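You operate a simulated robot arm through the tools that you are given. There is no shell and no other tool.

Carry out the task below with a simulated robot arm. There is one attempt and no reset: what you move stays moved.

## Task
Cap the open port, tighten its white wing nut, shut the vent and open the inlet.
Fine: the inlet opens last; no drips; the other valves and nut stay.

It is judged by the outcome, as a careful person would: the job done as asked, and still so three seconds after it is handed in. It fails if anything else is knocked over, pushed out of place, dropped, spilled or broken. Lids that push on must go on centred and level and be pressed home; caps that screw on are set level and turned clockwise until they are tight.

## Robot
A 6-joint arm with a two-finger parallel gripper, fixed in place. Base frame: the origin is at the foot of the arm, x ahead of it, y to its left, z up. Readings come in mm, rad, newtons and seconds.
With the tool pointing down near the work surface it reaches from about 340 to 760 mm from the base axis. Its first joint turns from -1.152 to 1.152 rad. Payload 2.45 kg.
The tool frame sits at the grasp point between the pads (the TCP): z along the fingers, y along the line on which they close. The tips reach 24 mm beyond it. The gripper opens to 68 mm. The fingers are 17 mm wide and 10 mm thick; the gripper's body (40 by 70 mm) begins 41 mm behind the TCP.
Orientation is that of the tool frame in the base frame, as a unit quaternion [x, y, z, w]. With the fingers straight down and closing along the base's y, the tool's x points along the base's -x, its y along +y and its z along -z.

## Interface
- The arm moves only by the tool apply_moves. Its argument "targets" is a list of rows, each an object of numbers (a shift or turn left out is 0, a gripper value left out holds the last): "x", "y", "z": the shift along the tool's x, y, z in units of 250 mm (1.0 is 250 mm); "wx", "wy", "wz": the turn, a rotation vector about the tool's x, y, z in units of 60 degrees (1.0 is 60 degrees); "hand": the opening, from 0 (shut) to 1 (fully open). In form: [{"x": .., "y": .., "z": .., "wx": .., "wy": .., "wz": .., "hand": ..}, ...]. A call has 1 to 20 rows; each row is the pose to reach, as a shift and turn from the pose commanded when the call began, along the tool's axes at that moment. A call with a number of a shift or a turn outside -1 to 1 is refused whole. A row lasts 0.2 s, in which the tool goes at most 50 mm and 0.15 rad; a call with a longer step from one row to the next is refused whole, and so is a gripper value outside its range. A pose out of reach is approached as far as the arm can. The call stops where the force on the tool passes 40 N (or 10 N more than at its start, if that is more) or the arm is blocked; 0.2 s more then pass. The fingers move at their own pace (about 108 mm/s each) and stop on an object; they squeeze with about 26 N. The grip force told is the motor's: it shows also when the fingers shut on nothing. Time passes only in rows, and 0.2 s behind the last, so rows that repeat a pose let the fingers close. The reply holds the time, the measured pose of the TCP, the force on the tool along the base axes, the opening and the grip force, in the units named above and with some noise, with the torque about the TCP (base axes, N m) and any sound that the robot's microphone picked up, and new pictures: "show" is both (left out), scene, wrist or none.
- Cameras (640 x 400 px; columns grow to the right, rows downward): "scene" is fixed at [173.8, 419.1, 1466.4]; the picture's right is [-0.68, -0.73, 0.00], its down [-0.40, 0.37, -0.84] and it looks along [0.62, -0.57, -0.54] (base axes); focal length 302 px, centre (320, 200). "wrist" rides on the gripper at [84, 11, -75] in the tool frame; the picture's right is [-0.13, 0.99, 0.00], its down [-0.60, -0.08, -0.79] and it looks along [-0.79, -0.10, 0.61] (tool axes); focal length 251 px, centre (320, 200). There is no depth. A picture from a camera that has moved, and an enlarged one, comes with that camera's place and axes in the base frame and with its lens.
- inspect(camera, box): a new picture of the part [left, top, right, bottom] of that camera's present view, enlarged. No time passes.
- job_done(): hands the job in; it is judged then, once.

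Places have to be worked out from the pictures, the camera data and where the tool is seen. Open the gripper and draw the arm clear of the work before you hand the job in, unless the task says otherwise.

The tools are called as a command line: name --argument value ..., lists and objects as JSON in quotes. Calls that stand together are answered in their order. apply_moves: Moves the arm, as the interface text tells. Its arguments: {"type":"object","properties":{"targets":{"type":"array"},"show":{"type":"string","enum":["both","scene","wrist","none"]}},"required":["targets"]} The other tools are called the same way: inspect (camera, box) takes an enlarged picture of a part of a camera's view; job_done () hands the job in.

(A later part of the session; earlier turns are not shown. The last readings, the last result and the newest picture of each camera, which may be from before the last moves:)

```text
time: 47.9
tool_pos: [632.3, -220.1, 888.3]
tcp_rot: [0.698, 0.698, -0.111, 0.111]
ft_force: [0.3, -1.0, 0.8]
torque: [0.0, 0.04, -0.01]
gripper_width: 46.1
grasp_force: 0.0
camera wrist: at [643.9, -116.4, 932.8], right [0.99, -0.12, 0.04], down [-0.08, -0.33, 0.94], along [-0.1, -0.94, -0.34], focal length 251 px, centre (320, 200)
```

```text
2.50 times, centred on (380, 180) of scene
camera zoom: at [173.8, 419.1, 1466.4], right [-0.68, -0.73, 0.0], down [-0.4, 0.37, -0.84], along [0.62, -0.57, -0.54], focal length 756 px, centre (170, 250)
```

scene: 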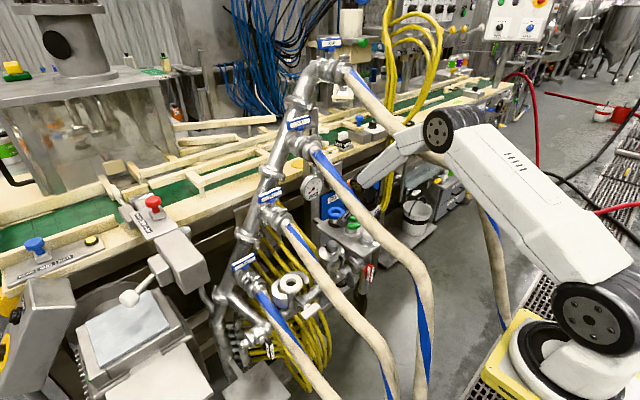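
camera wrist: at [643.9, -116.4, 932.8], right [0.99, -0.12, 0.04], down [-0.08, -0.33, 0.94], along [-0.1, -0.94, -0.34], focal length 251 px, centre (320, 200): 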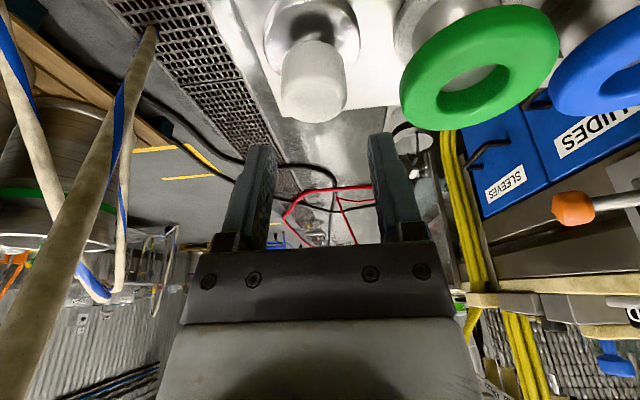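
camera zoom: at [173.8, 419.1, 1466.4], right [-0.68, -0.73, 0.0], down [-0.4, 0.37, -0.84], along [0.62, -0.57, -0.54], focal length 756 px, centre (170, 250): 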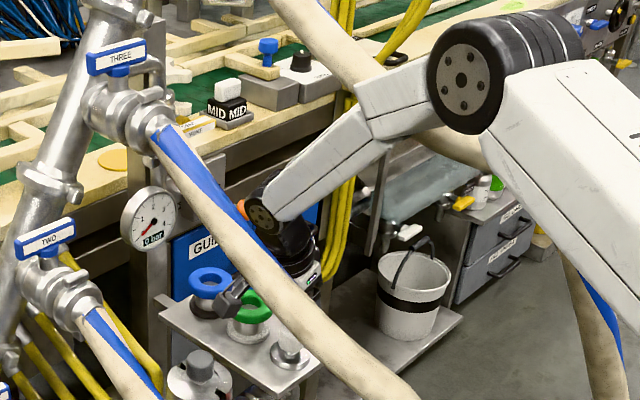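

Alignment looks right, with the arm clear of hose FOUR. I descend about 50 mm around the knob, watching the force.

apply_moves --targets '[{"x": 0.02, "z": 0.056}, {"x": 0.04, "z": 0.112}, {"x": 0.056, "z": 0.157}, {"x": 0.065, "z": 0.182}, {"x": 0.065, "z": 0.182}]'

inspect --camera "wrist" --box '[220, 60, 460, 260]'

```text
time: 49.1
tool_pos: [630.7, -218.6, 842.8]
tcp_rot: [0.698, 0.699, -0.11, 0.111]
ft_force: [1.0, -0.9, -1.1]
torque: [0.01, 0.0, -0.03]
gripper_width: 46.0
grasp_force: 0.0
camera wrist: at [643.6, -114.5, 885.7], right [0.99, -0.12, 0.04], down [-0.08, -0.33, 0.94], along [-0.1, -0.94, -0.34], focal length 251 px, centre (320, 200)
```

scene: 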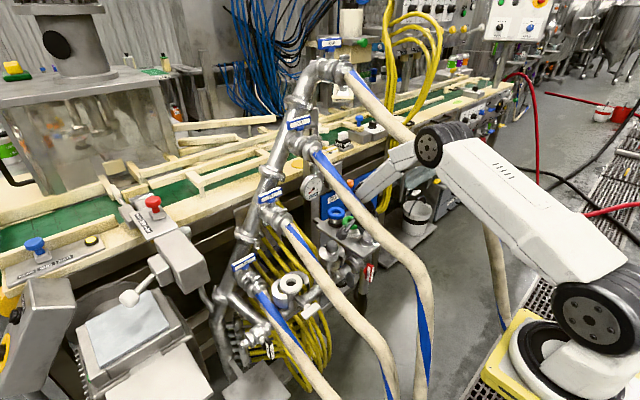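
wrist: 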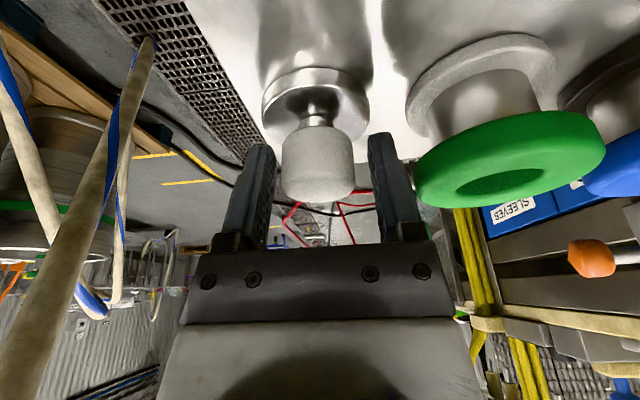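

```text
2.00 times, centred on (340, 160) of wrist
camera zoom: at [643.6, -114.5, 885.7], right [0.99, -0.12, 0.04], down [-0.08, -0.33, 0.94], along [-0.1, -0.94, -0.34], focal length 503 px, centre (280, 280)
```

zoom: 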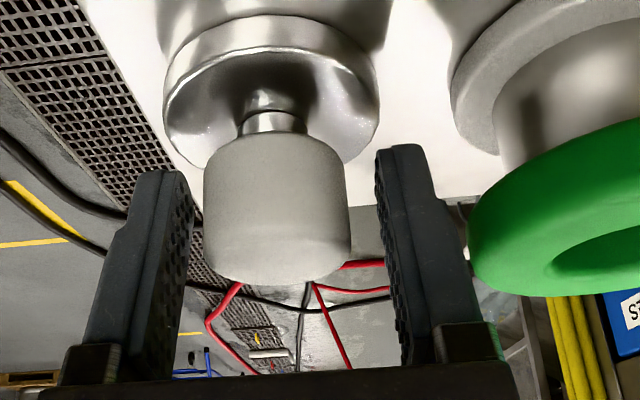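

The fingers straddle the knob. I lower 4 mm more and close on it.

apply_moves --targets '[{"x": 0.005, "z": 0.015}, {"x": 0.005, "z": 0.015, "hand": 0}, {"x": 0.005, "z": 0.015, "hand": 0}, {"x": 0.005, "z": 0.015, "hand": 0}]' --show "wrist"

inspect --camera "wrist" --box '[220, 60, 460, 260]'

```text
time: 50.1
tool_pos: [629.9, -218.0, 836.9]
tcp_rot: [0.698, 0.699, -0.111, 0.111]
ft_force: [0.2, 0.2, -0.2]
torque: [0.04, -0.05, 0.01]
gripper_width: 32.9
grasp_force: 25.5
camera wrist: at [643.4, -114.8, 881.2], right [0.99, -0.12, 0.04], down [-0.08, -0.33, 0.94], along [-0.1, -0.94, -0.34], focal length 251 px, centre (320, 200)
```

wrist: 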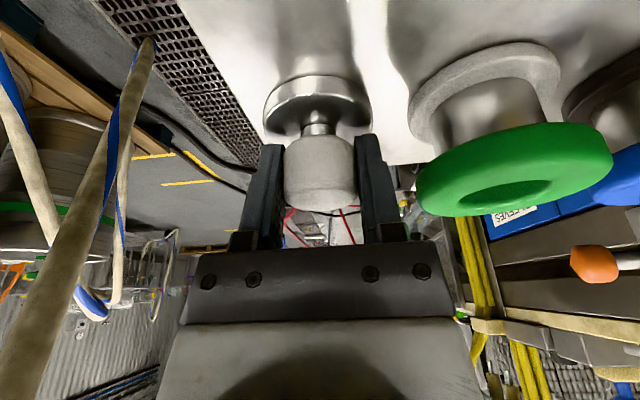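

```text
2.00 times, centred on (340, 160) of wrist
camera zoom: at [643.4, -114.8, 881.2], right [0.99, -0.12, 0.04], down [-0.08, -0.33, 0.94], along [-0.1, -0.94, -0.34], focal length 503 px, centre (280, 280)
```

zoom: 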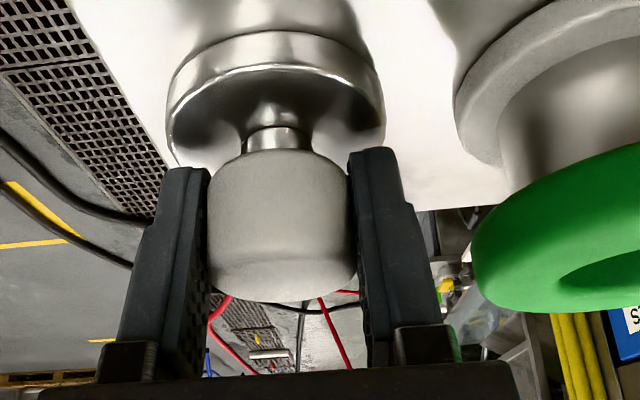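

The cap knob is gripped (32.9 mm, 25 N). I lift it straight up 60 mm.

apply_moves --targets '[{"x": -0.012, "z": -0.038}, {"x": -0.037, "z": -0.114}, {"x": -0.074, "z": -0.228}, {"x": -0.074, "z": -0.228}]' --show "wrist"

inspect --camera "wrist" --box '[220, 60, 460, 260]'

```text
time: 51.1
tool_pos: [632.1, -216.3, 899.5]
tcp_rot: [0.699, 0.698, -0.112, 0.109]
ft_force: [0.1, 1.1, -1.7]
torque: [-0.01, 0.03, 0.0]
gripper_width: 33.2
grasp_force: 26.0
camera wrist: at [645.5, -112.6, 943.6], right [0.99, -0.12, 0.04], down [-0.08, -0.33, 0.94], along [-0.1, -0.94, -0.34], focal length 251 px, centre (320, 200)
```

wrist: 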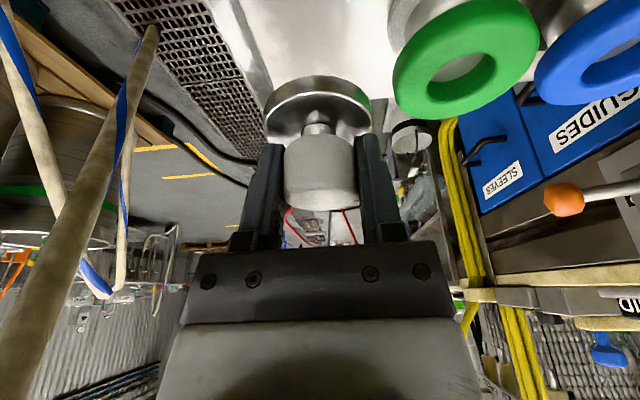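

```text
2.00 times, centred on (340, 160) of wrist
camera zoom: at [645.5, -112.6, 943.6], right [0.99, -0.12, 0.04], down [-0.08, -0.33, 0.94], along [-0.1, -0.94, -0.34], focal length 503 px, centre (280, 280)
```

zoom: 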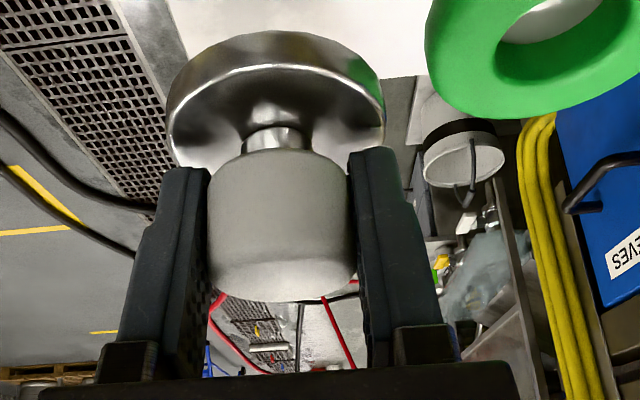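

The cap came up cleanly with no slip. I move back to the slot position at (600,-150,900).

apply_moves --targets '[{"x": 0.084, "y": -0.043, "z": -0.027}, {"x": 0.168, "y": -0.086, "z": -0.055}, {"x": 0.251, "y": -0.128, "z": -0.082}, {"x": 0.251, "y": -0.128, "z": -0.082}]' --show "none"

```text
time: 52.1
tool_pos: [598.5, -151.7, 900.0]
tcp_rot: [0.699, 0.698, -0.111, 0.111]
ft_force: [0.3, 0.0, -2.1]
torque: [-0.01, 0.04, 0.0]
gripper_width: 32.7
grasp_force: 26.6
```

Next I remove the lean about the closing axis so the tool is vertical.

apply_moves --targets '[{"wy": 0.1}, {"wy": 0.2}, {"wy": 0.3}, {"wy": 0.3}]' --show "none"

```text
time: 53.1
tool_pos: [599.5, -151.3, 898.8]
tcp_rot: [0.707, 0.707, -0.001, 0.0]
ft_force: [0.8, -0.2, -1.8]
torque: [0.0, -0.02, 0.01]
gripper_width: 32.9
grasp_force: 25.6
```

Now I yaw back toward nominal, so the camera trails on the -x side for the ascent.

apply_moves --targets '[{"wz": -0.13}, {"wz": -0.26}, {"wz": -0.39}, {"wz": -0.52}, {"wz": -0.65}, {"wz": -0.78}, {"wz": -0.9}, {"wz": -1.0}, {"wz": -1.0}]' --show "none"

```text
time: 55.1
tool_pos: [600.1, -151.5, 896.6]
tcp_rot: [0.257, 0.966, 0.0, 0.0]
ft_force: [0.2, -0.4, -1.9]
torque: [-0.02, 0.0, 0.01]
gripper_width: 33.4
grasp_force: 26.2
```

apply_moves --targets '[{"wz": -0.13}, {"wz": -0.26}, {"wz": -0.39}, {"wz": -0.497}, {"wz": -0.497}]' --show "wrist"

```text
time: 56.3
tool_pos: [599.7, -152.9, 897.8]
tcp_rot: [0.001, 1.0, 0.0, 0.0]
ft_force: [-0.1, 1.0, -2.0]
torque: [0.01, 0.02, 0.01]
gripper_width: 33.1
grasp_force: 26.2
camera wrist: at [517.7, -140.5, 971.2], right [0.13, 0.99, 0.0], down [0.6, -0.08, 0.79], along [0.79, -0.1, -0.61], focal length 251 px, centre (320, 200)
```

wrist: 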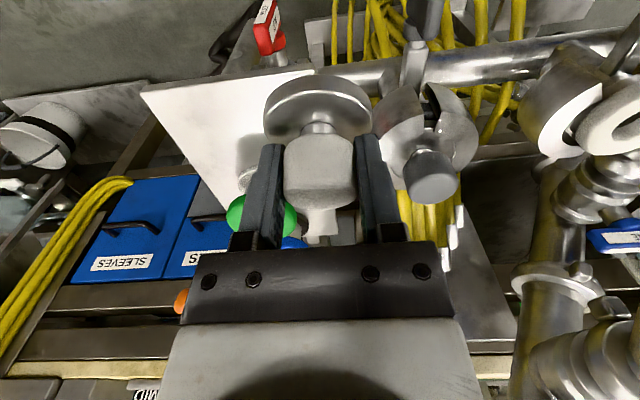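

The cap is held firmly. I ascend the slot back the way I came.

apply_moves --targets '[{"z": -0.15, "y": 0.03}, {"z": -0.3, "y": 0.05}, {"z": -0.45, "y": 0.055, "x": 0.03}, {"z": -0.6, "y": 0.055, "x": 0.06}, {"z": -0.75, "y": 0.055, "x": 0.1}, {"z": -0.9, "y": 0.055, "x": 0.13}, {"z": -1.0, "y": 0.055, "x": 0.155}, {"z": -1.0, "y": 0.055, "x": 0.155}]' --show "none"

```text
time: 58.1
tool_pos: [558.5, -136.1, 1145.4]
tcp_rot: [0.002, 1.0, 0.0, -0.001]
ft_force: [-0.2, -0.2, -2.2]
torque: [0.0, -0.04, 0.0]
gripper_width: 33.1
grasp_force: 25.8
```

Then up and over hoses THREE and TWO toward the port side.

apply_moves --targets '[{"z": -0.17, "x": 0.05}, {"z": -0.34, "x": 0.1}, {"z": -0.5, "x": 0.15}, {"z": -0.5, "x": 0.15, "y": 0.19}, {"z": -0.5, "x": 0.15, "y": 0.38}, {"z": -0.5, "x": 0.15, "y": 0.57}, {"z": -0.5, "x": 0.15, "y": 0.76}, {"z": -0.5, "x": 0.15, "y": 0.95}, {"z": -0.5, "x": 0.15, "y": 1.0}, {"z": -0.5, "x": 0.15, "y": 1.0}]'

```text
time: 60.3
tool_pos: [519.7, 113.8, 1270.3]
tcp_rot: [0.001, 1.0, -0.001, 0.001]
ft_force: [-0.2, -0.1, -1.7]
torque: [0.01, 0.0, 0.0]
gripper_width: 33.0
grasp_force: 26.1
camera wrist: at [438.3, 125.7, 1343.7], right [0.13, 0.99, 0.0], down [0.6, -0.08, 0.79], along [0.79, -0.11, -0.61], focal length 251 px, centre (320, 200)
```

scene: 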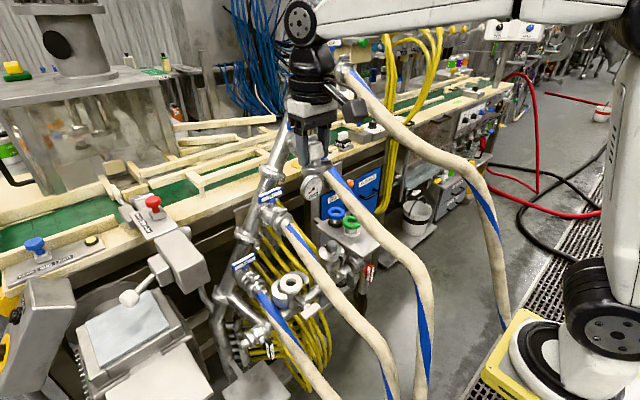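
wrist: 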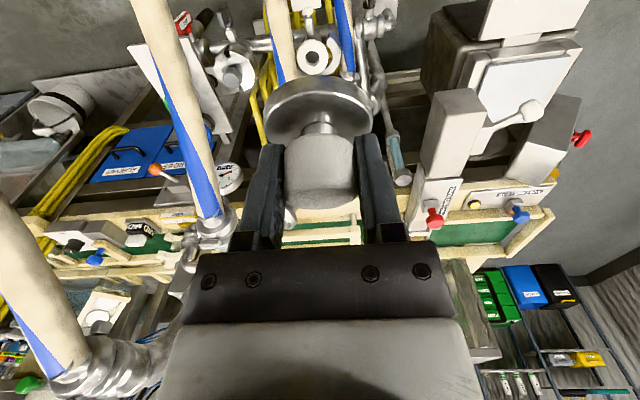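

I'm above the port side with the cap secure, so I zoom on the port for accurate placement.

inspect --camera "wrist" --box '[260, 0, 380, 80]'

```text
5.00 times, centred on (320, 40) of wrist
camera zoom: at [438.3, 125.7, 1343.7], right [0.13, 0.99, 0.0], down [0.6, -0.08, 0.79], along [0.79, -0.11, -0.61], focal length 1257 px, centre (320, 1000)
```

zoom: 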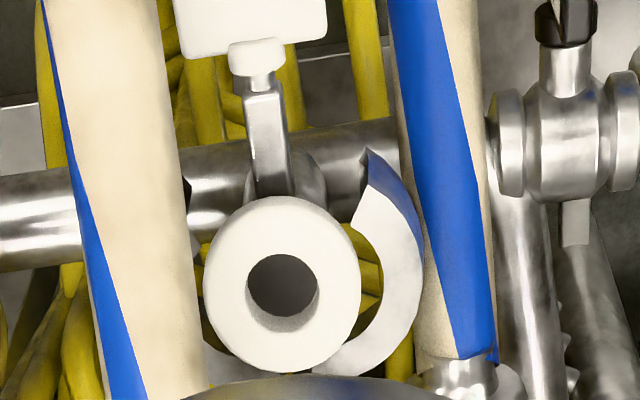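

The port ring is about 63 mm across, centred near (662,80). I yaw +90° here in the open, the same as at the pick.

apply_moves --targets '[{"wz": 0.13}, {"wz": 0.26}, {"wz": 0.39}, {"wz": 0.52}, {"wz": 0.65}, {"wz": 0.78}, {"wz": 0.9}, {"wz": 1.0}, {"wz": 1.0}]' --show "none"

```text
time: 62.3
tool_pos: [524.5, 113.0, 1272.8]
tcp_rot: [0.502, 0.865, 0.0, 0.0]
ft_force: [-0.5, -0.2, -1.8]
torque: [0.0, 0.03, 0.01]
gripper_width: 33.2
grasp_force: 26.3
```

apply_moves --targets '[{"wz": 0.125}, {"wz": 0.25}, {"wz": 0.375}, {"wz": 0.498}, {"wz": 0.498}]' --show "none"

```text
time: 63.5
tool_pos: [524.8, 112.1, 1272.3]
tcp_rot: [0.708, 0.706, 0.001, 0.0]
ft_force: [-0.1, 0.0, -1.2]
torque: [0.04, -0.01, -0.03]
gripper_width: 32.8
grasp_force: 26.1
```

Yaw done. Now the 18° lean toward +y, which makes the cap level again.

apply_moves --targets '[{"wy": -0.1}, {"wy": -0.2}, {"wy": -0.3}, {"wy": -0.3}]'

```text
time: 64.5
tool_pos: [526.2, 113.5, 1272.8]
tcp_rot: [0.699, 0.698, -0.112, 0.111]
ft_force: [-0.5, -0.1, -2.2]
torque: [0.02, -0.01, -0.02]
gripper_width: 33.1
grasp_force: 26.4
camera wrist: at [538.1, 216.9, 1316.4], right [0.99, -0.12, 0.04], down [-0.08, -0.33, 0.94], along [-0.1, -0.94, -0.33], focal length 251 px, centre (320, 200)
```

scene: 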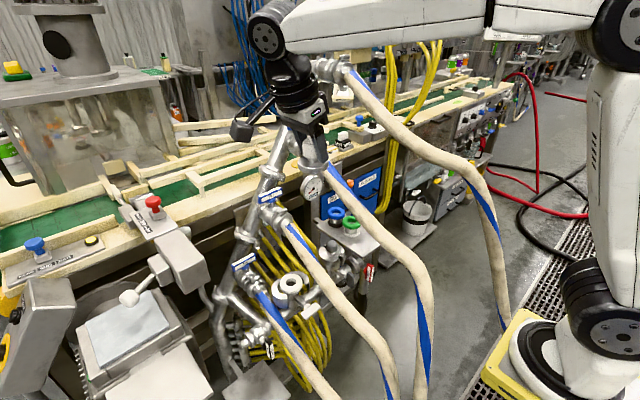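
wrist: 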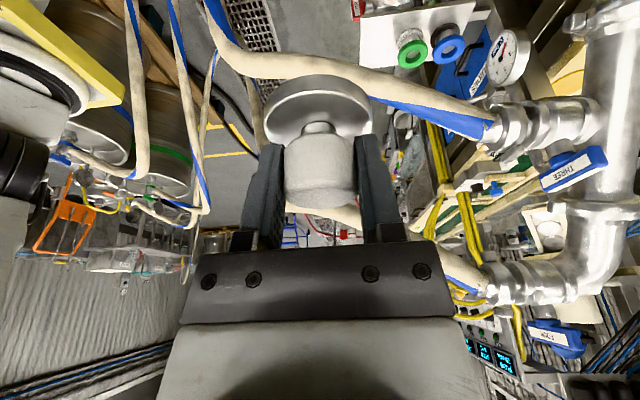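

The cap is level again. I go down on the left side of hose TWO, first to about (636,150,1083).

apply_moves --targets '[{"x": 0.075, "y": 0.088, "z": 0.136}, {"x": 0.15, "y": 0.176, "z": 0.271}, {"x": 0.226, "y": 0.264, "z": 0.407}, {"x": 0.301, "y": 0.352, "z": 0.542}, {"x": 0.376, "y": 0.44, "z": 0.678}, {"x": 0.376, "y": 0.44, "z": 0.678}]'

```text
time: 65.9
tool_pos: [632.1, 150.7, 1082.5]
tcp_rot: [0.699, 0.698, -0.111, 0.111]
ft_force: [-0.4, -0.7, -1.9]
torque: [-0.03, 0.0, 0.0]
gripper_width: 32.9
grasp_force: 26.0
camera wrist: at [644.9, 254.4, 1126.2], right [0.99, -0.12, 0.04], down [-0.08, -0.33, 0.94], along [-0.1, -0.94, -0.34], focal length 251 px, centre (320, 200)
```

scene: 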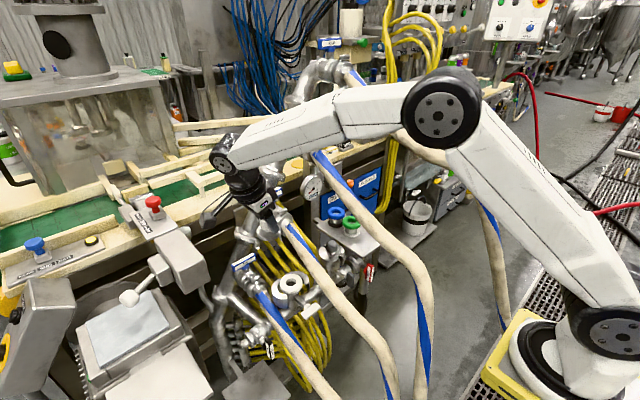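
wrist: 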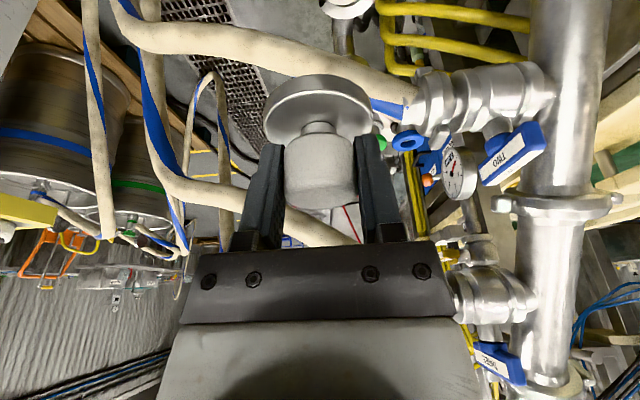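

I lower further on the left of hose TWO to about (655,150,900), with the cap below hose level.

apply_moves --targets '[{"x": 0.045, "y": 0.02, "z": 0.137}, {"x": 0.09, "y": 0.04, "z": 0.274}, {"x": 0.134, "y": 0.06, "z": 0.411}, {"x": 0.178, "y": 0.08, "z": 0.548}, {"x": 0.223, "y": 0.092, "z": 0.685}, {"x": 0.223, "y": 0.092, "z": 0.685}]'

inspect --camera "scene" --box '[220, 180, 360, 320]'

```text
time: 67.3
tool_pos: [657.6, 149.2, 899.9]
tcp_rot: [0.699, 0.698, -0.111, 0.11]
ft_force: [0.7, -0.5, -1.8]
torque: [0.03, -0.05, 0.01]
gripper_width: 32.9
grasp_force: 25.8
camera wrist: at [670.4, 253.6, 944.3], right [0.99, -0.12, 0.04], down [-0.08, -0.33, 0.94], along [-0.1, -0.94, -0.34], focal length 251 px, centre (320, 200)
```

scene: 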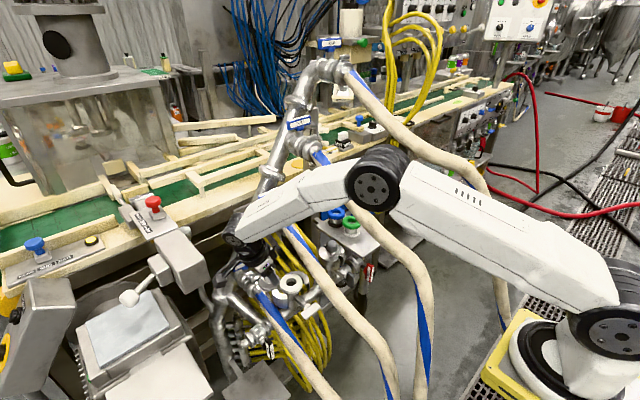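
wrist: 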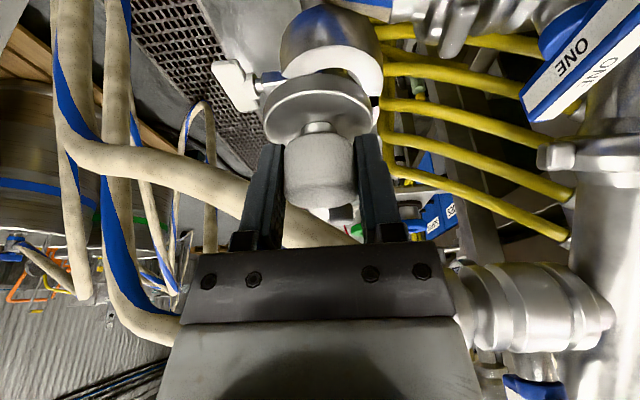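

```text
2.86 times, centred on (290, 250) of scene
camera zoom: at [173.9, 419.1, 1466.4], right [-0.68, -0.73, 0.0], down [-0.4, 0.37, -0.84], along [0.62, -0.57, -0.54], focal length 864 px, centre (406, 57)
```

zoom: 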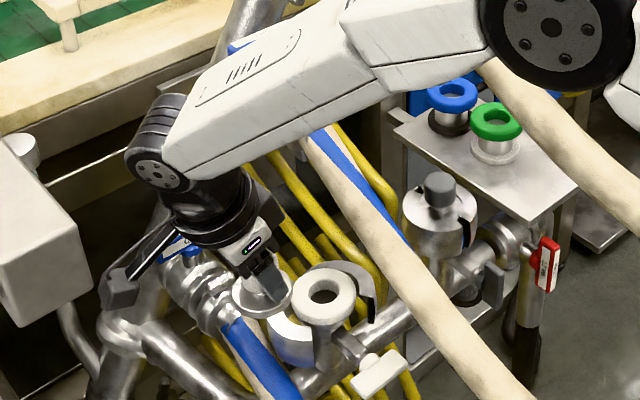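

The cap is beside the port. I zoom the wrist view to align with the white ring.

inspect --camera "wrist" --box '[200, 0, 440, 150]'

inspect --camera "scene" --box '[255, 260, 335, 310]'

```text
2.67 times, centred on (320, 75) of wrist
camera zoom: at [670.4, 253.6, 944.3], right [0.99, -0.12, 0.04], down [-0.08, -0.33, 0.94], along [-0.1, -0.94, -0.34], focal length 670 px, centre (320, 533)
```

zoom: 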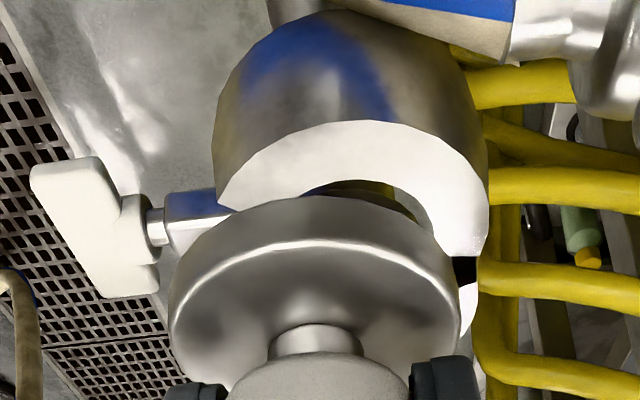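

```text
8.00 times, centred on (295, 285) of scene
camera zoom: at [173.9, 419.1, 1466.4], right [-0.68, -0.73, 0.0], down [-0.4, 0.37, -0.84], along [0.62, -0.57, -0.54], focal length 2420 px, centre (520, -480)
```

zoom: 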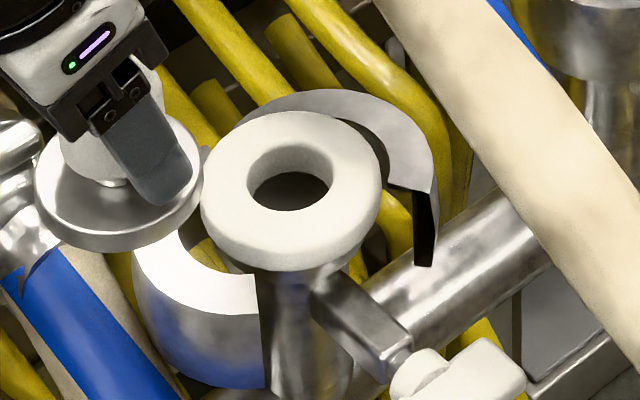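

I have good relative measurements: the port centre is near (661,79,810). I move the cap over the port with about 20 mm of clearance.

apply_moves --targets '[{"x": -0.065, "y": 0.007, "z": 0.053}, {"x": -0.13, "y": 0.0136, "z": 0.106}, {"x": -0.18, "y": 0.0136, "z": 0.16}, {"x": -0.227, "y": 0.0136, "z": 0.209}, {"x": -0.227, "y": 0.0136, "z": 0.209}]'

inspect --camera "wrist" --box '[200, 0, 440, 150]'

inspect --camera "scene" --box '[255, 260, 335, 310]'

```text
time: 68.5
tool_pos: [660.1, 81.5, 867.7]
tcp_rot: [0.699, 0.697, -0.111, 0.111]
ft_force: [0.1, -0.3, -1.4]
torque: [-0.01, 0.01, 0.0]
gripper_width: 32.8
grasp_force: 26.3
camera wrist: at [674.0, 184.4, 912.5], right [0.99, -0.12, 0.04], down [-0.08, -0.33, 0.94], along [-0.1, -0.94, -0.34], focal length 251 px, centre (320, 200)
```

scene: 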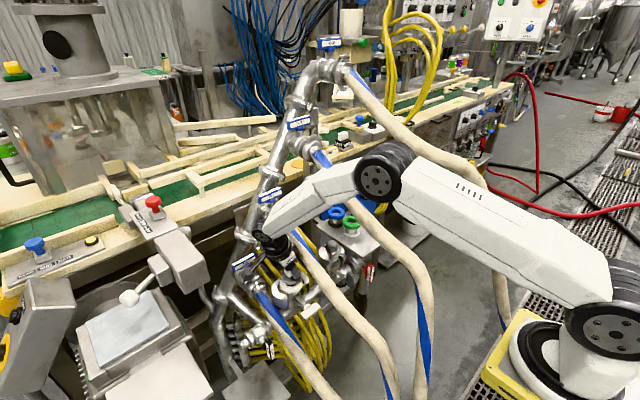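
wrist: 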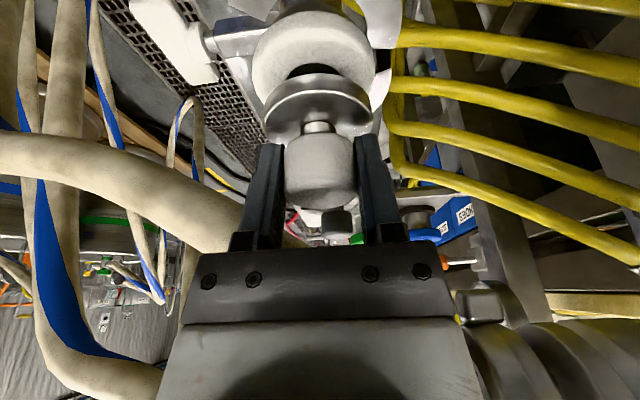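

```text
2.67 times, centred on (320, 75) of wrist
camera zoom: at [674.0, 184.4, 912.5], right [0.99, -0.12, 0.04], down [-0.08, -0.33, 0.94], along [-0.1, -0.94, -0.34], focal length 670 px, centre (320, 533)
```

zoom: 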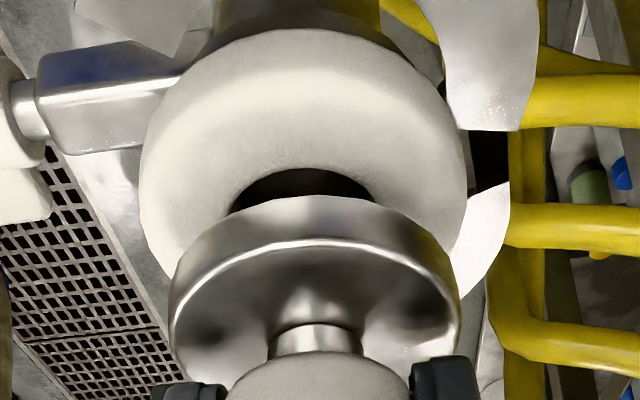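

```text
8.00 times, centred on (295, 285) of scene
camera zoom: at [173.9, 419.1, 1466.4], right [-0.68, -0.73, 0.0], down [-0.4, 0.37, -0.84], along [0.62, -0.57, -0.54], focal length 2420 px, centre (520, -480)
```

zoom: 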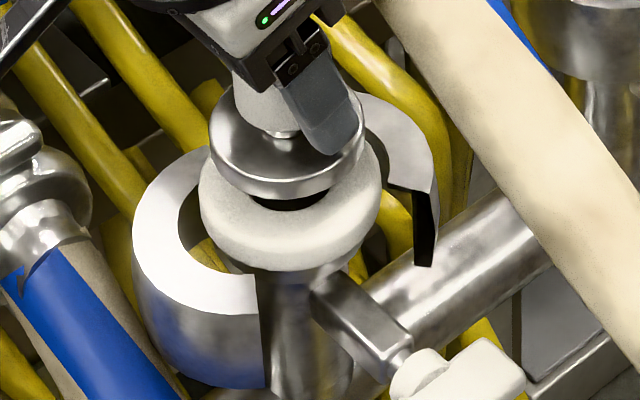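

The cap is centred over the ring: x is within about 1 mm and y about 1 mm, ring top near z 813. I lower most of the way and recheck.

apply_moves --targets '[{"x": 0.008, "z": 0.024}, {"x": 0.015, "z": 0.046}, {"x": 0.015, "z": 0.046}]' --show "none"

inspect --camera "wrist" --box '[200, 0, 440, 150]'

inspect --camera "scene" --box '[255, 260, 335, 310]'

```text
time: 69.3
tool_pos: [660.7, 80.7, 857.0]
tcp_rot: [0.699, 0.698, -0.111, 0.11]
ft_force: [-0.3, 0.0, -2.7]
torque: [-0.01, -0.02, -0.01]
gripper_width: 33.0
grasp_force: 25.8
```

```text
2.67 times, centred on (320, 75) of wrist
camera zoom: at [674.1, 184.9, 901.2], right [0.99, -0.12, 0.04], down [-0.08, -0.33, 0.94], along [-0.1, -0.94, -0.34], focal length 670 px, centre (320, 533)
```

zoom: 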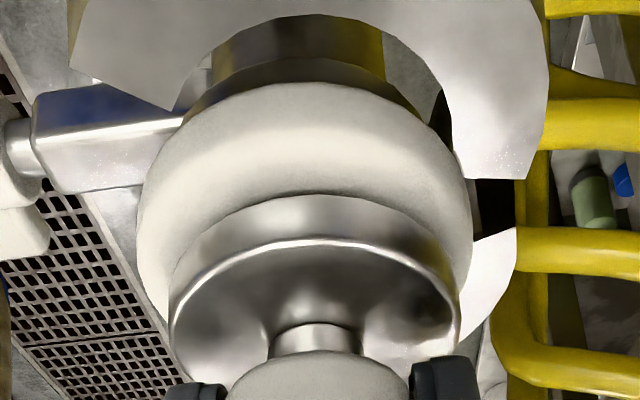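

```text
8.00 times, centred on (295, 285) of scene
camera zoom: at [173.9, 419.1, 1466.4], right [-0.68, -0.73, 0.0], down [-0.4, 0.37, -0.84], along [0.62, -0.57, -0.54], focal length 2420 px, centre (520, -480)
```

zoom: 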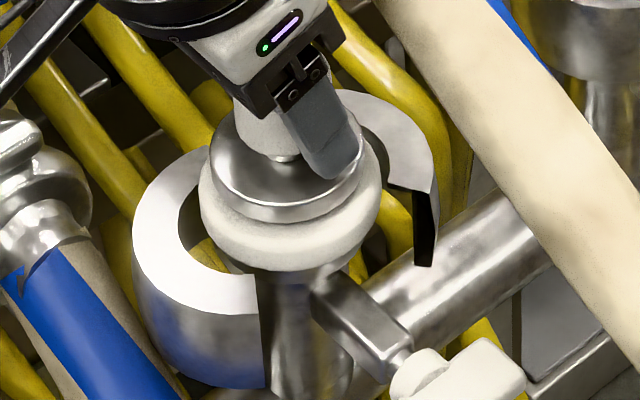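

Concentric within about a millimetre. I lower another 8 mm gently with a tiny centring correction.

apply_moves --targets '[{"x": 0.001, "y": -0.003, "z": 0.012}, {"x": 0.004, "y": -0.003, "z": 0.022}, {"x": 0.007, "y": -0.003, "z": 0.031}, {"x": 0.007, "y": -0.003, "z": 0.031}]' --show "none"

inspect --camera "scene" --box '[255, 260, 335, 310]'

```text
time: 70.3
tool_pos: [659.6, 78.9, 851.2]
tcp_rot: [0.699, 0.698, -0.109, 0.112]
ft_force: [-9.8, 3.6, 22.6]
torque: [0.08, 0.52, 0.05]
gripper_width: 33.1
grasp_force: 26.1
```

```text
8.00 times, centred on (295, 285) of scene
camera zoom: at [173.2, 419.1, 1466.5], right [-0.68, -0.73, 0.0], down [-0.4, 0.37, -0.84], along [0.62, -0.57, -0.54], focal length 2420 px, centre (520, -480)
```

zoom: 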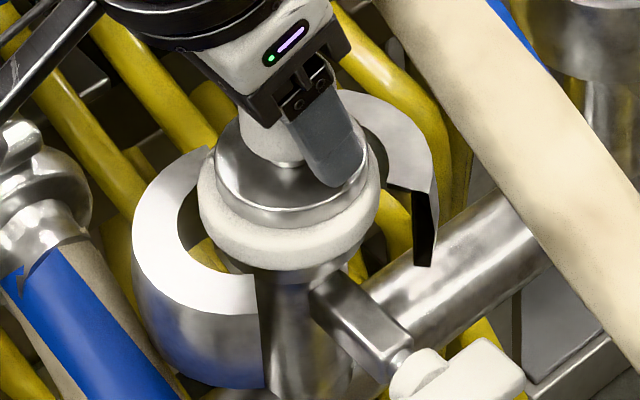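

Contact at z 851. The sideways force and the image both suggest the cap should go about 1.5 mm to -x and +y. I ease up, shift and set it down again.

apply_moves --targets '[{"x": 0.003, "y": -0.006, "z": -0.0095}, {"x": 0.003, "y": -0.006, "z": -0.0095}]' --show "none"

inspect --camera "scene" --box '[255, 260, 335, 310]'

inspect --camera "wrist" --box '[200, 0, 440, 150]'

```text
time: 70.9
tool_pos: [657.6, 79.7, 851.9]
tcp_rot: [0.699, 0.698, -0.11, 0.11]
ft_force: [3.4, -1.7, 1.4]
torque: [-0.11, -0.12, 0.01]
gripper_width: 32.9
grasp_force: 25.9
```

```text
8.00 times, centred on (295, 285) of scene
camera zoom: at [173.9, 419.1, 1466.4], right [-0.68, -0.73, 0.0], down [-0.4, 0.37, -0.84], along [0.62, -0.57, -0.54], focal length 2420 px, centre (520, -480)
```

zoom: 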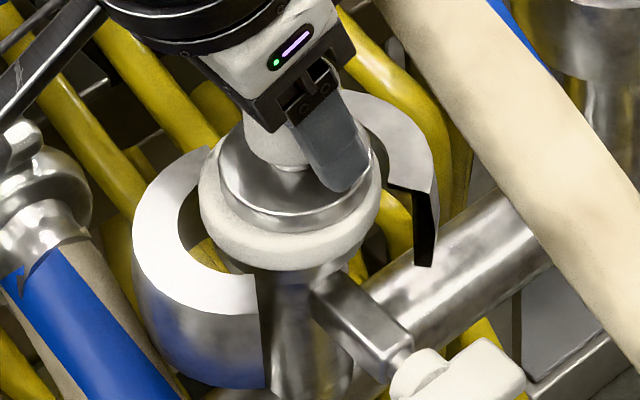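

```text
2.67 times, centred on (320, 75) of wrist
camera zoom: at [671.3, 183.2, 895.8], right [0.99, -0.12, 0.04], down [-0.08, -0.33, 0.94], along [-0.1, -0.94, -0.34], focal length 670 px, centre (320, 533)
```

zoom: 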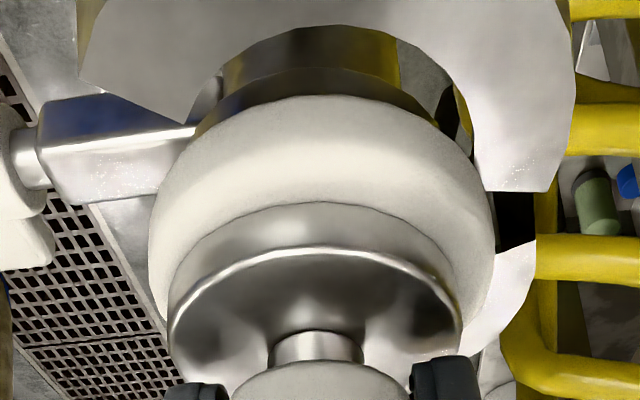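

Now slightly overshot: both views say to shift about +1.4 mm in x and +1.5 mm in y. I lift 1 mm, shift and recheck.

apply_moves --targets '[{"x": 0.0045, "y": 0.0056, "z": -0.0057}, {"x": 0.0045, "y": 0.0056, "z": -0.0057}]' --show "none"

inspect --camera "scene" --box '[255, 260, 335, 310]'

inspect --camera "wrist" --box '[200, 0, 440, 150]'

```text
time: 71.5
tool_pos: [659.1, 82.1, 852.0]
tcp_rot: [0.699, 0.698, -0.111, 0.11]
ft_force: [-0.4, 0.2, -2.5]
torque: [0.05, 0.02, -0.01]
gripper_width: 32.9
grasp_force: 25.5
```

```text
8.00 times, centred on (295, 285) of scene
camera zoom: at [173.9, 419.1, 1466.4], right [-0.68, -0.73, 0.0], down [-0.4, 0.37, -0.84], along [0.62, -0.57, -0.54], focal length 2420 px, centre (520, -480)
```

zoom: 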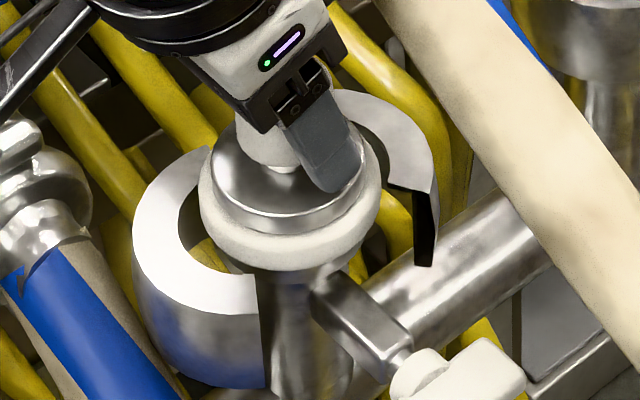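

```text
2.67 times, centred on (320, 75) of wrist
camera zoom: at [672.2, 185.9, 896.6], right [0.99, -0.12, 0.04], down [-0.08, -0.33, 0.94], along [-0.1, -0.94, -0.34], focal length 670 px, centre (320, 533)
```

zoom: 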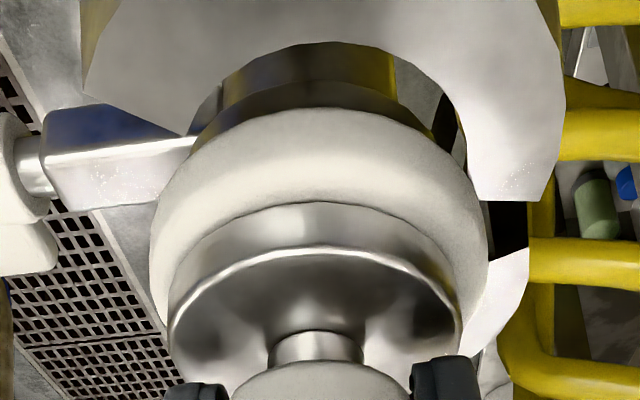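

Well centred in both views and force-free. I press straight down in small steps.

apply_moves --targets '[{"x": 0.0015, "y": 0.001, "z": 0.0045}, {"x": 0.003, "y": 0.001, "z": 0.009}, {"x": 0.004, "y": 0.001, "z": 0.0125}, {"x": 0.004, "y": 0.001, "z": 0.0125}]' --show "none"

inspect --camera "scene" --box '[255, 260, 335, 310]'

```text
time: 72.5
tool_pos: [660.3, 83.0, 851.6]
tcp_rot: [0.699, 0.698, -0.11, 0.111]
ft_force: [-5.8, -1.1, 15.6]
torque: [-0.08, 0.32, 0.01]
gripper_width: 32.9
grasp_force: 26.3
```

```text
8.00 times, centred on (295, 285) of scene
camera zoom: at [173.4, 419.1, 1466.5], right [-0.68, -0.73, 0.0], down [-0.4, 0.37, -0.84], along [0.62, -0.57, -0.54], focal length 2420 px, centre (520, -480)
```

zoom: 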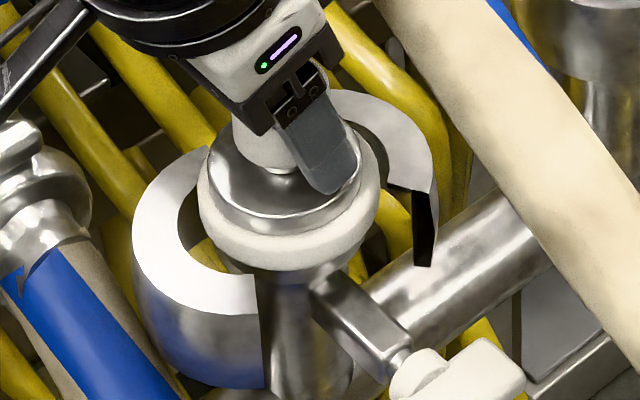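

Seated at about 18 N. The cap is roughly 1 mm off toward +x/+y, so I nudge it back and relax the pressure before releasing.

apply_moves --targets '[{"x": -0.0037, "y": -0.003, "z": -0.003}, {"x": -0.0037, "y": -0.003, "z": -0.003}]' --show "none"

inspect --camera "scene" --box '[255, 260, 335, 310]'

inspect --camera "wrist" --box '[200, 0, 440, 150]'

```text
time: 73.1
tool_pos: [658.7, 82.9, 851.4]
tcp_rot: [0.699, 0.698, -0.108, 0.112]
ft_force: [5.8, 6.0, 11.8]
torque: [0.18, -0.16, 0.04]
gripper_width: 33.0
grasp_force: 26.0
```

```text
8.00 times, centred on (295, 285) of scene
camera zoom: at [173.7, 419.2, 1466.4], right [-0.68, -0.73, 0.0], down [-0.4, 0.37, -0.84], along [0.62, -0.57, -0.54], focal length 2420 px, centre (520, -480)
```

zoom: 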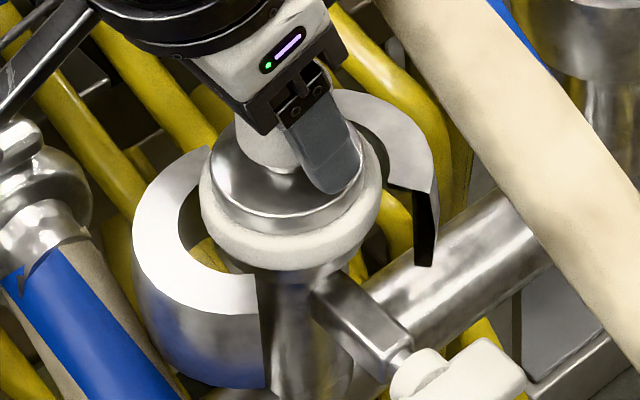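

```text
2.67 times, centred on (320, 75) of wrist
camera zoom: at [672.3, 185.6, 895.8], right [0.99, -0.12, 0.04], down [-0.08, -0.33, 0.94], along [-0.1, -0.94, -0.34], focal length 670 px, centre (320, 533)
```

zoom: 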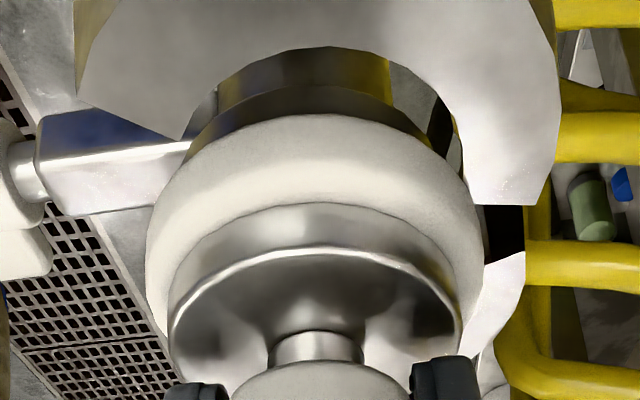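

Centred now in both views, and seated. I open the fingers to release.

apply_moves --targets '[{"x": -0.001, "z": -0.003, "hand": 0.5}, {"x": -0.001, "z": -0.003, "hand": 0.62}, {"x": -0.001, "z": -0.003, "hand": 0.62}]' --show "none"

inspect --camera "wrist" --box '[200, 0, 440, 150]'

inspect --camera "scene" --box '[255, 260, 335, 310]'

```text
time: 73.9
tool_pos: [658.6, 80.3, 850.5]
tcp_rot: [0.698, 0.698, -0.111, 0.11]
ft_force: [-0.6, -0.4, 1.2]
torque: [-0.03, 0.0, -0.01]
gripper_width: 41.8
grasp_force: 0.0
```

```text
2.67 times, centred on (320, 75) of wrist
camera zoom: at [671.3, 184.6, 894.3], right [0.99, -0.12, 0.04], down [-0.08, -0.33, 0.94], along [-0.1, -0.94, -0.34], focal length 670 px, centre (320, 533)
```

zoom: 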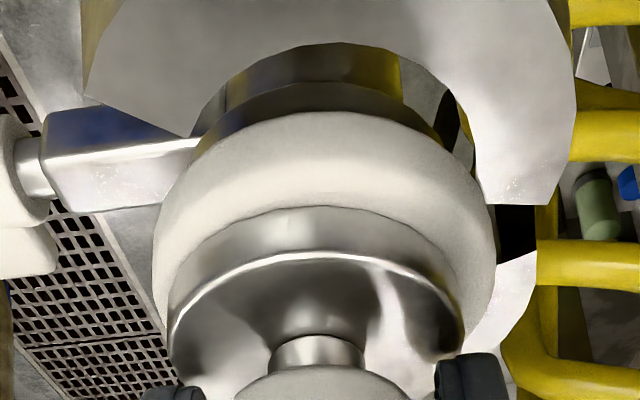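

```text
8.00 times, centred on (295, 285) of scene
camera zoom: at [173.8, 419.1, 1466.4], right [-0.68, -0.73, 0.0], down [-0.4, 0.37, -0.84], along [0.62, -0.57, -0.54], focal length 2420 px, centre (520, -480)
```

zoom: 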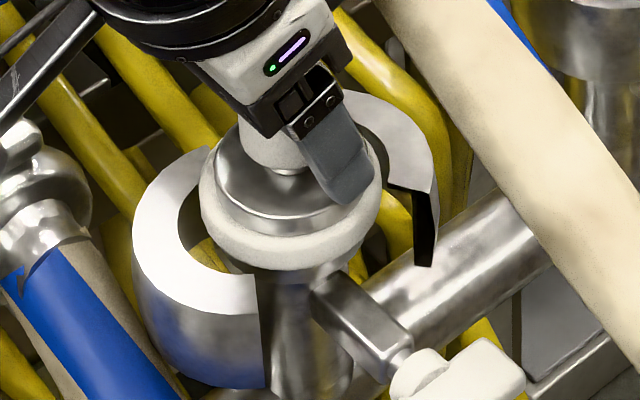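

Released; the cap sits about 1 mm off toward -x. I re-centre by shifting +1.2 mm and closing and opening once more without downward load.

apply_moves --targets '[{"y": 0.005, "z": -0.002}, {"y": 0.005, "z": -0.002, "hand": 0.3}, {"y": 0.005, "z": -0.002, "hand": 0.3}, {"y": 0.005, "z": -0.002, "hand": 0.62}, {"y": 0.005, "z": -0.002, "hand": 0.62}]' --show "none"

inspect --camera "wrist" --box '[200, 0, 440, 150]'

inspect --camera "scene" --box '[255, 260, 335, 310]'

```text
time: 75.1
tool_pos: [660.8, 83.0, 852.2]
tcp_rot: [0.699, 0.698, -0.11, 0.111]
ft_force: [0.8, -0.7, -0.5]
torque: [0.02, 0.0, -0.01]
gripper_width: 42.3
grasp_force: 0.1
```

```text
2.67 times, centred on (320, 75) of wrist
camera zoom: at [673.3, 185.8, 895.9], right [0.99, -0.12, 0.04], down [-0.08, -0.33, 0.94], along [-0.1, -0.94, -0.34], focal length 670 px, centre (320, 533)
```

zoom: 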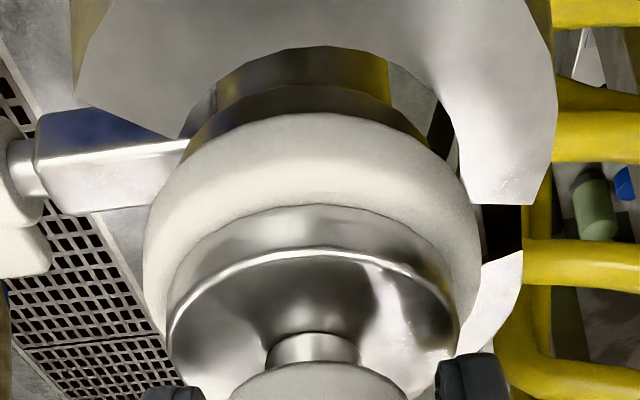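

```text
8.00 times, centred on (295, 285) of scene
camera zoom: at [173.8, 419.1, 1466.4], right [-0.68, -0.73, 0.0], down [-0.4, 0.37, -0.84], along [0.62, -0.57, -0.54], focal length 2420 px, centre (520, -480)
```

zoom: 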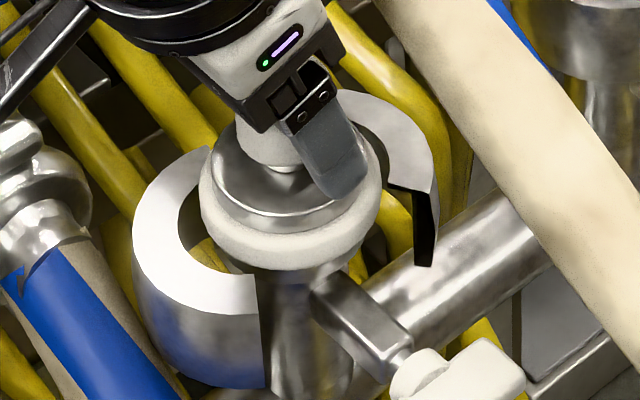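

The cap is centred within about a millimetre and level. I lift off straight up, then back away toward +y.

apply_moves --targets '[{"x": -0.015, "z": -0.048}, {"x": -0.031, "z": -0.095}, {"x": 0.02, "z": -0.19}, {"x": 0.078, "z": -0.278}, {"x": 0.13, "z": -0.42}, {"x": 0.194, "z": -0.568}, {"x": 0.194, "z": -0.568}]'

inspect --camera "scene" --box '[255, 260, 335, 310]'

inspect --camera "wrist" --box '[220, 0, 400, 120]'

```text
time: 76.5
tool_pos: [655.2, 149.0, 953.6]
tcp_rot: [0.702, 0.693, -0.127, 0.11]
ft_force: [-0.7, -6.4, 3.0]
torque: [0.63, -0.12, -0.03]
gripper_width: 42.1
grasp_force: 0.0
stopped in row 6: the force on the tool passed its limit at 58 N (the readings are from after the stop); the commanded pose is now the measured one
camera wrist: at [671.0, 253.3, 995.1], right [0.99, -0.14, 0.02], down [-0.06, -0.31, 0.95], along [-0.12, -0.94, -0.31], focal length 251 px, centre (320, 200)
```

scene: 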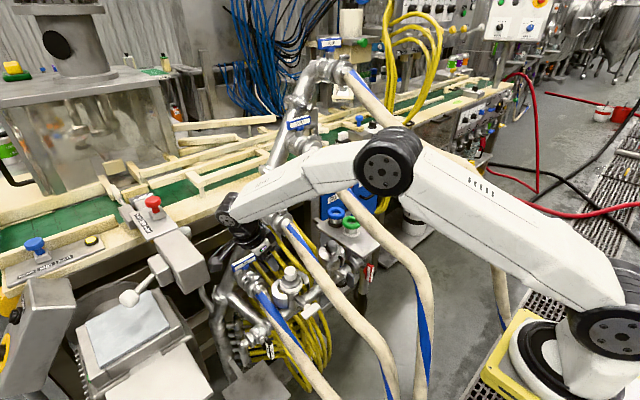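
wrist: 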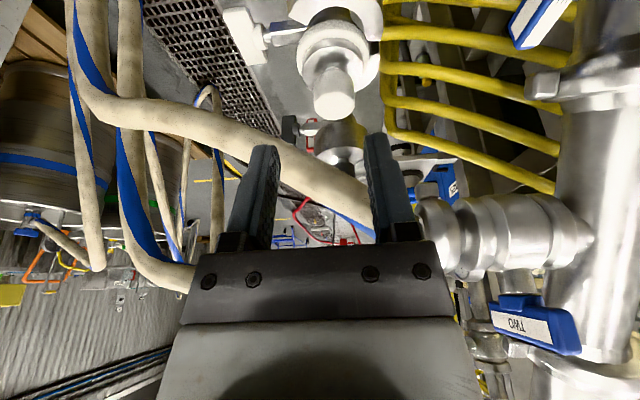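

```text
8.00 times, centred on (295, 285) of scene
camera zoom: at [173.7, 418.9, 1466.5], right [-0.68, -0.73, 0.0], down [-0.4, 0.37, -0.84], along [0.62, -0.57, -0.54], focal length 2420 px, centre (520, -480)
```

zoom: 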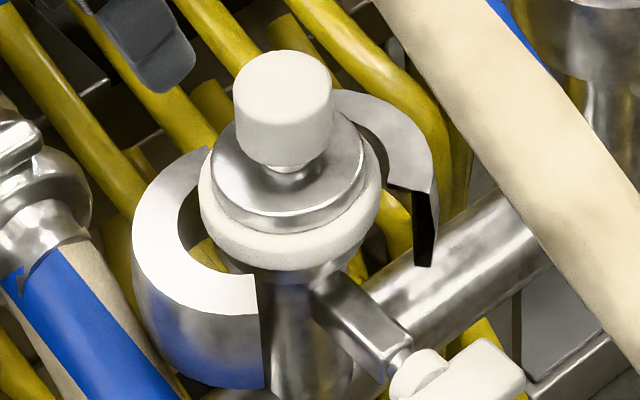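

```text
3.33 times, centred on (310, 60) of wrist
camera zoom: at [671.0, 253.3, 995.1], right [0.99, -0.14, 0.02], down [-0.06, -0.31, 0.95], along [-0.12, -0.94, -0.31], focal length 838 px, centre (353, 667)
```

zoom: 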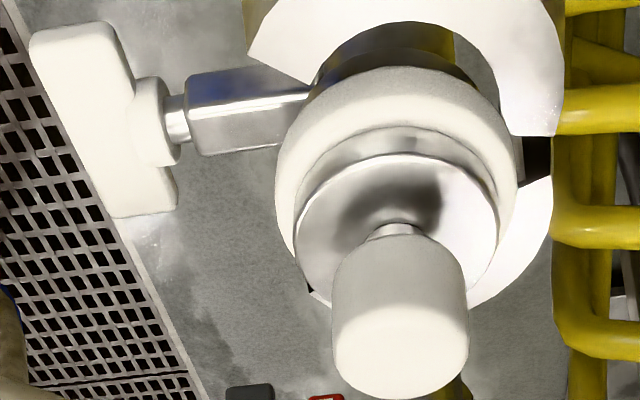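

The cap stays put nicely, but the tool touched something on the way out. I look at what is near the wrist.

inspect --camera "scene" --box '[180, 160, 340, 310]'

inspect --camera "scene" --box '[100, 110, 440, 320]'

```text
2.67 times, centred on (260, 235) of scene
camera zoom: at [173.7, 418.9, 1466.5], right [-0.68, -0.73, 0.0], down [-0.4, 0.37, -0.84], along [0.62, -0.57, -0.54], focal length 807 px, centre (480, 107)
```

zoom: 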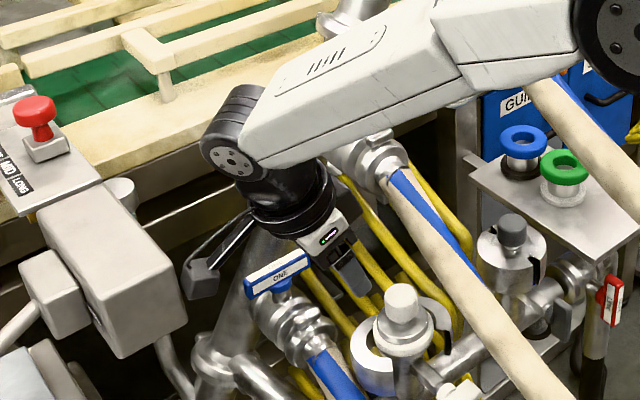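

```text
1.88 times, centred on (270, 215) of scene
camera zoom: at [173.7, 418.9, 1466.5], right [-0.68, -0.73, 0.0], down [-0.4, 0.37, -0.84], along [0.62, -0.57, -0.54], focal length 569 px, centre (414, 172)
```

zoom: 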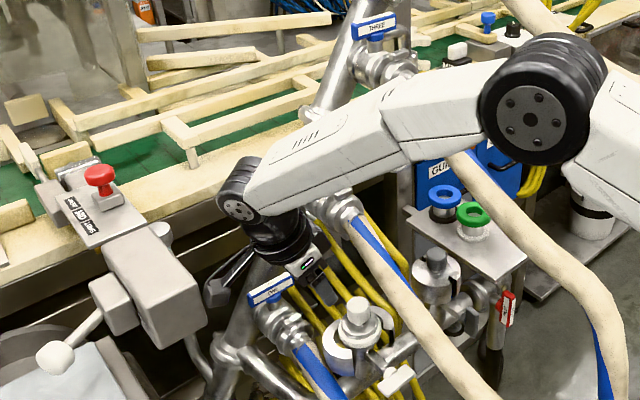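

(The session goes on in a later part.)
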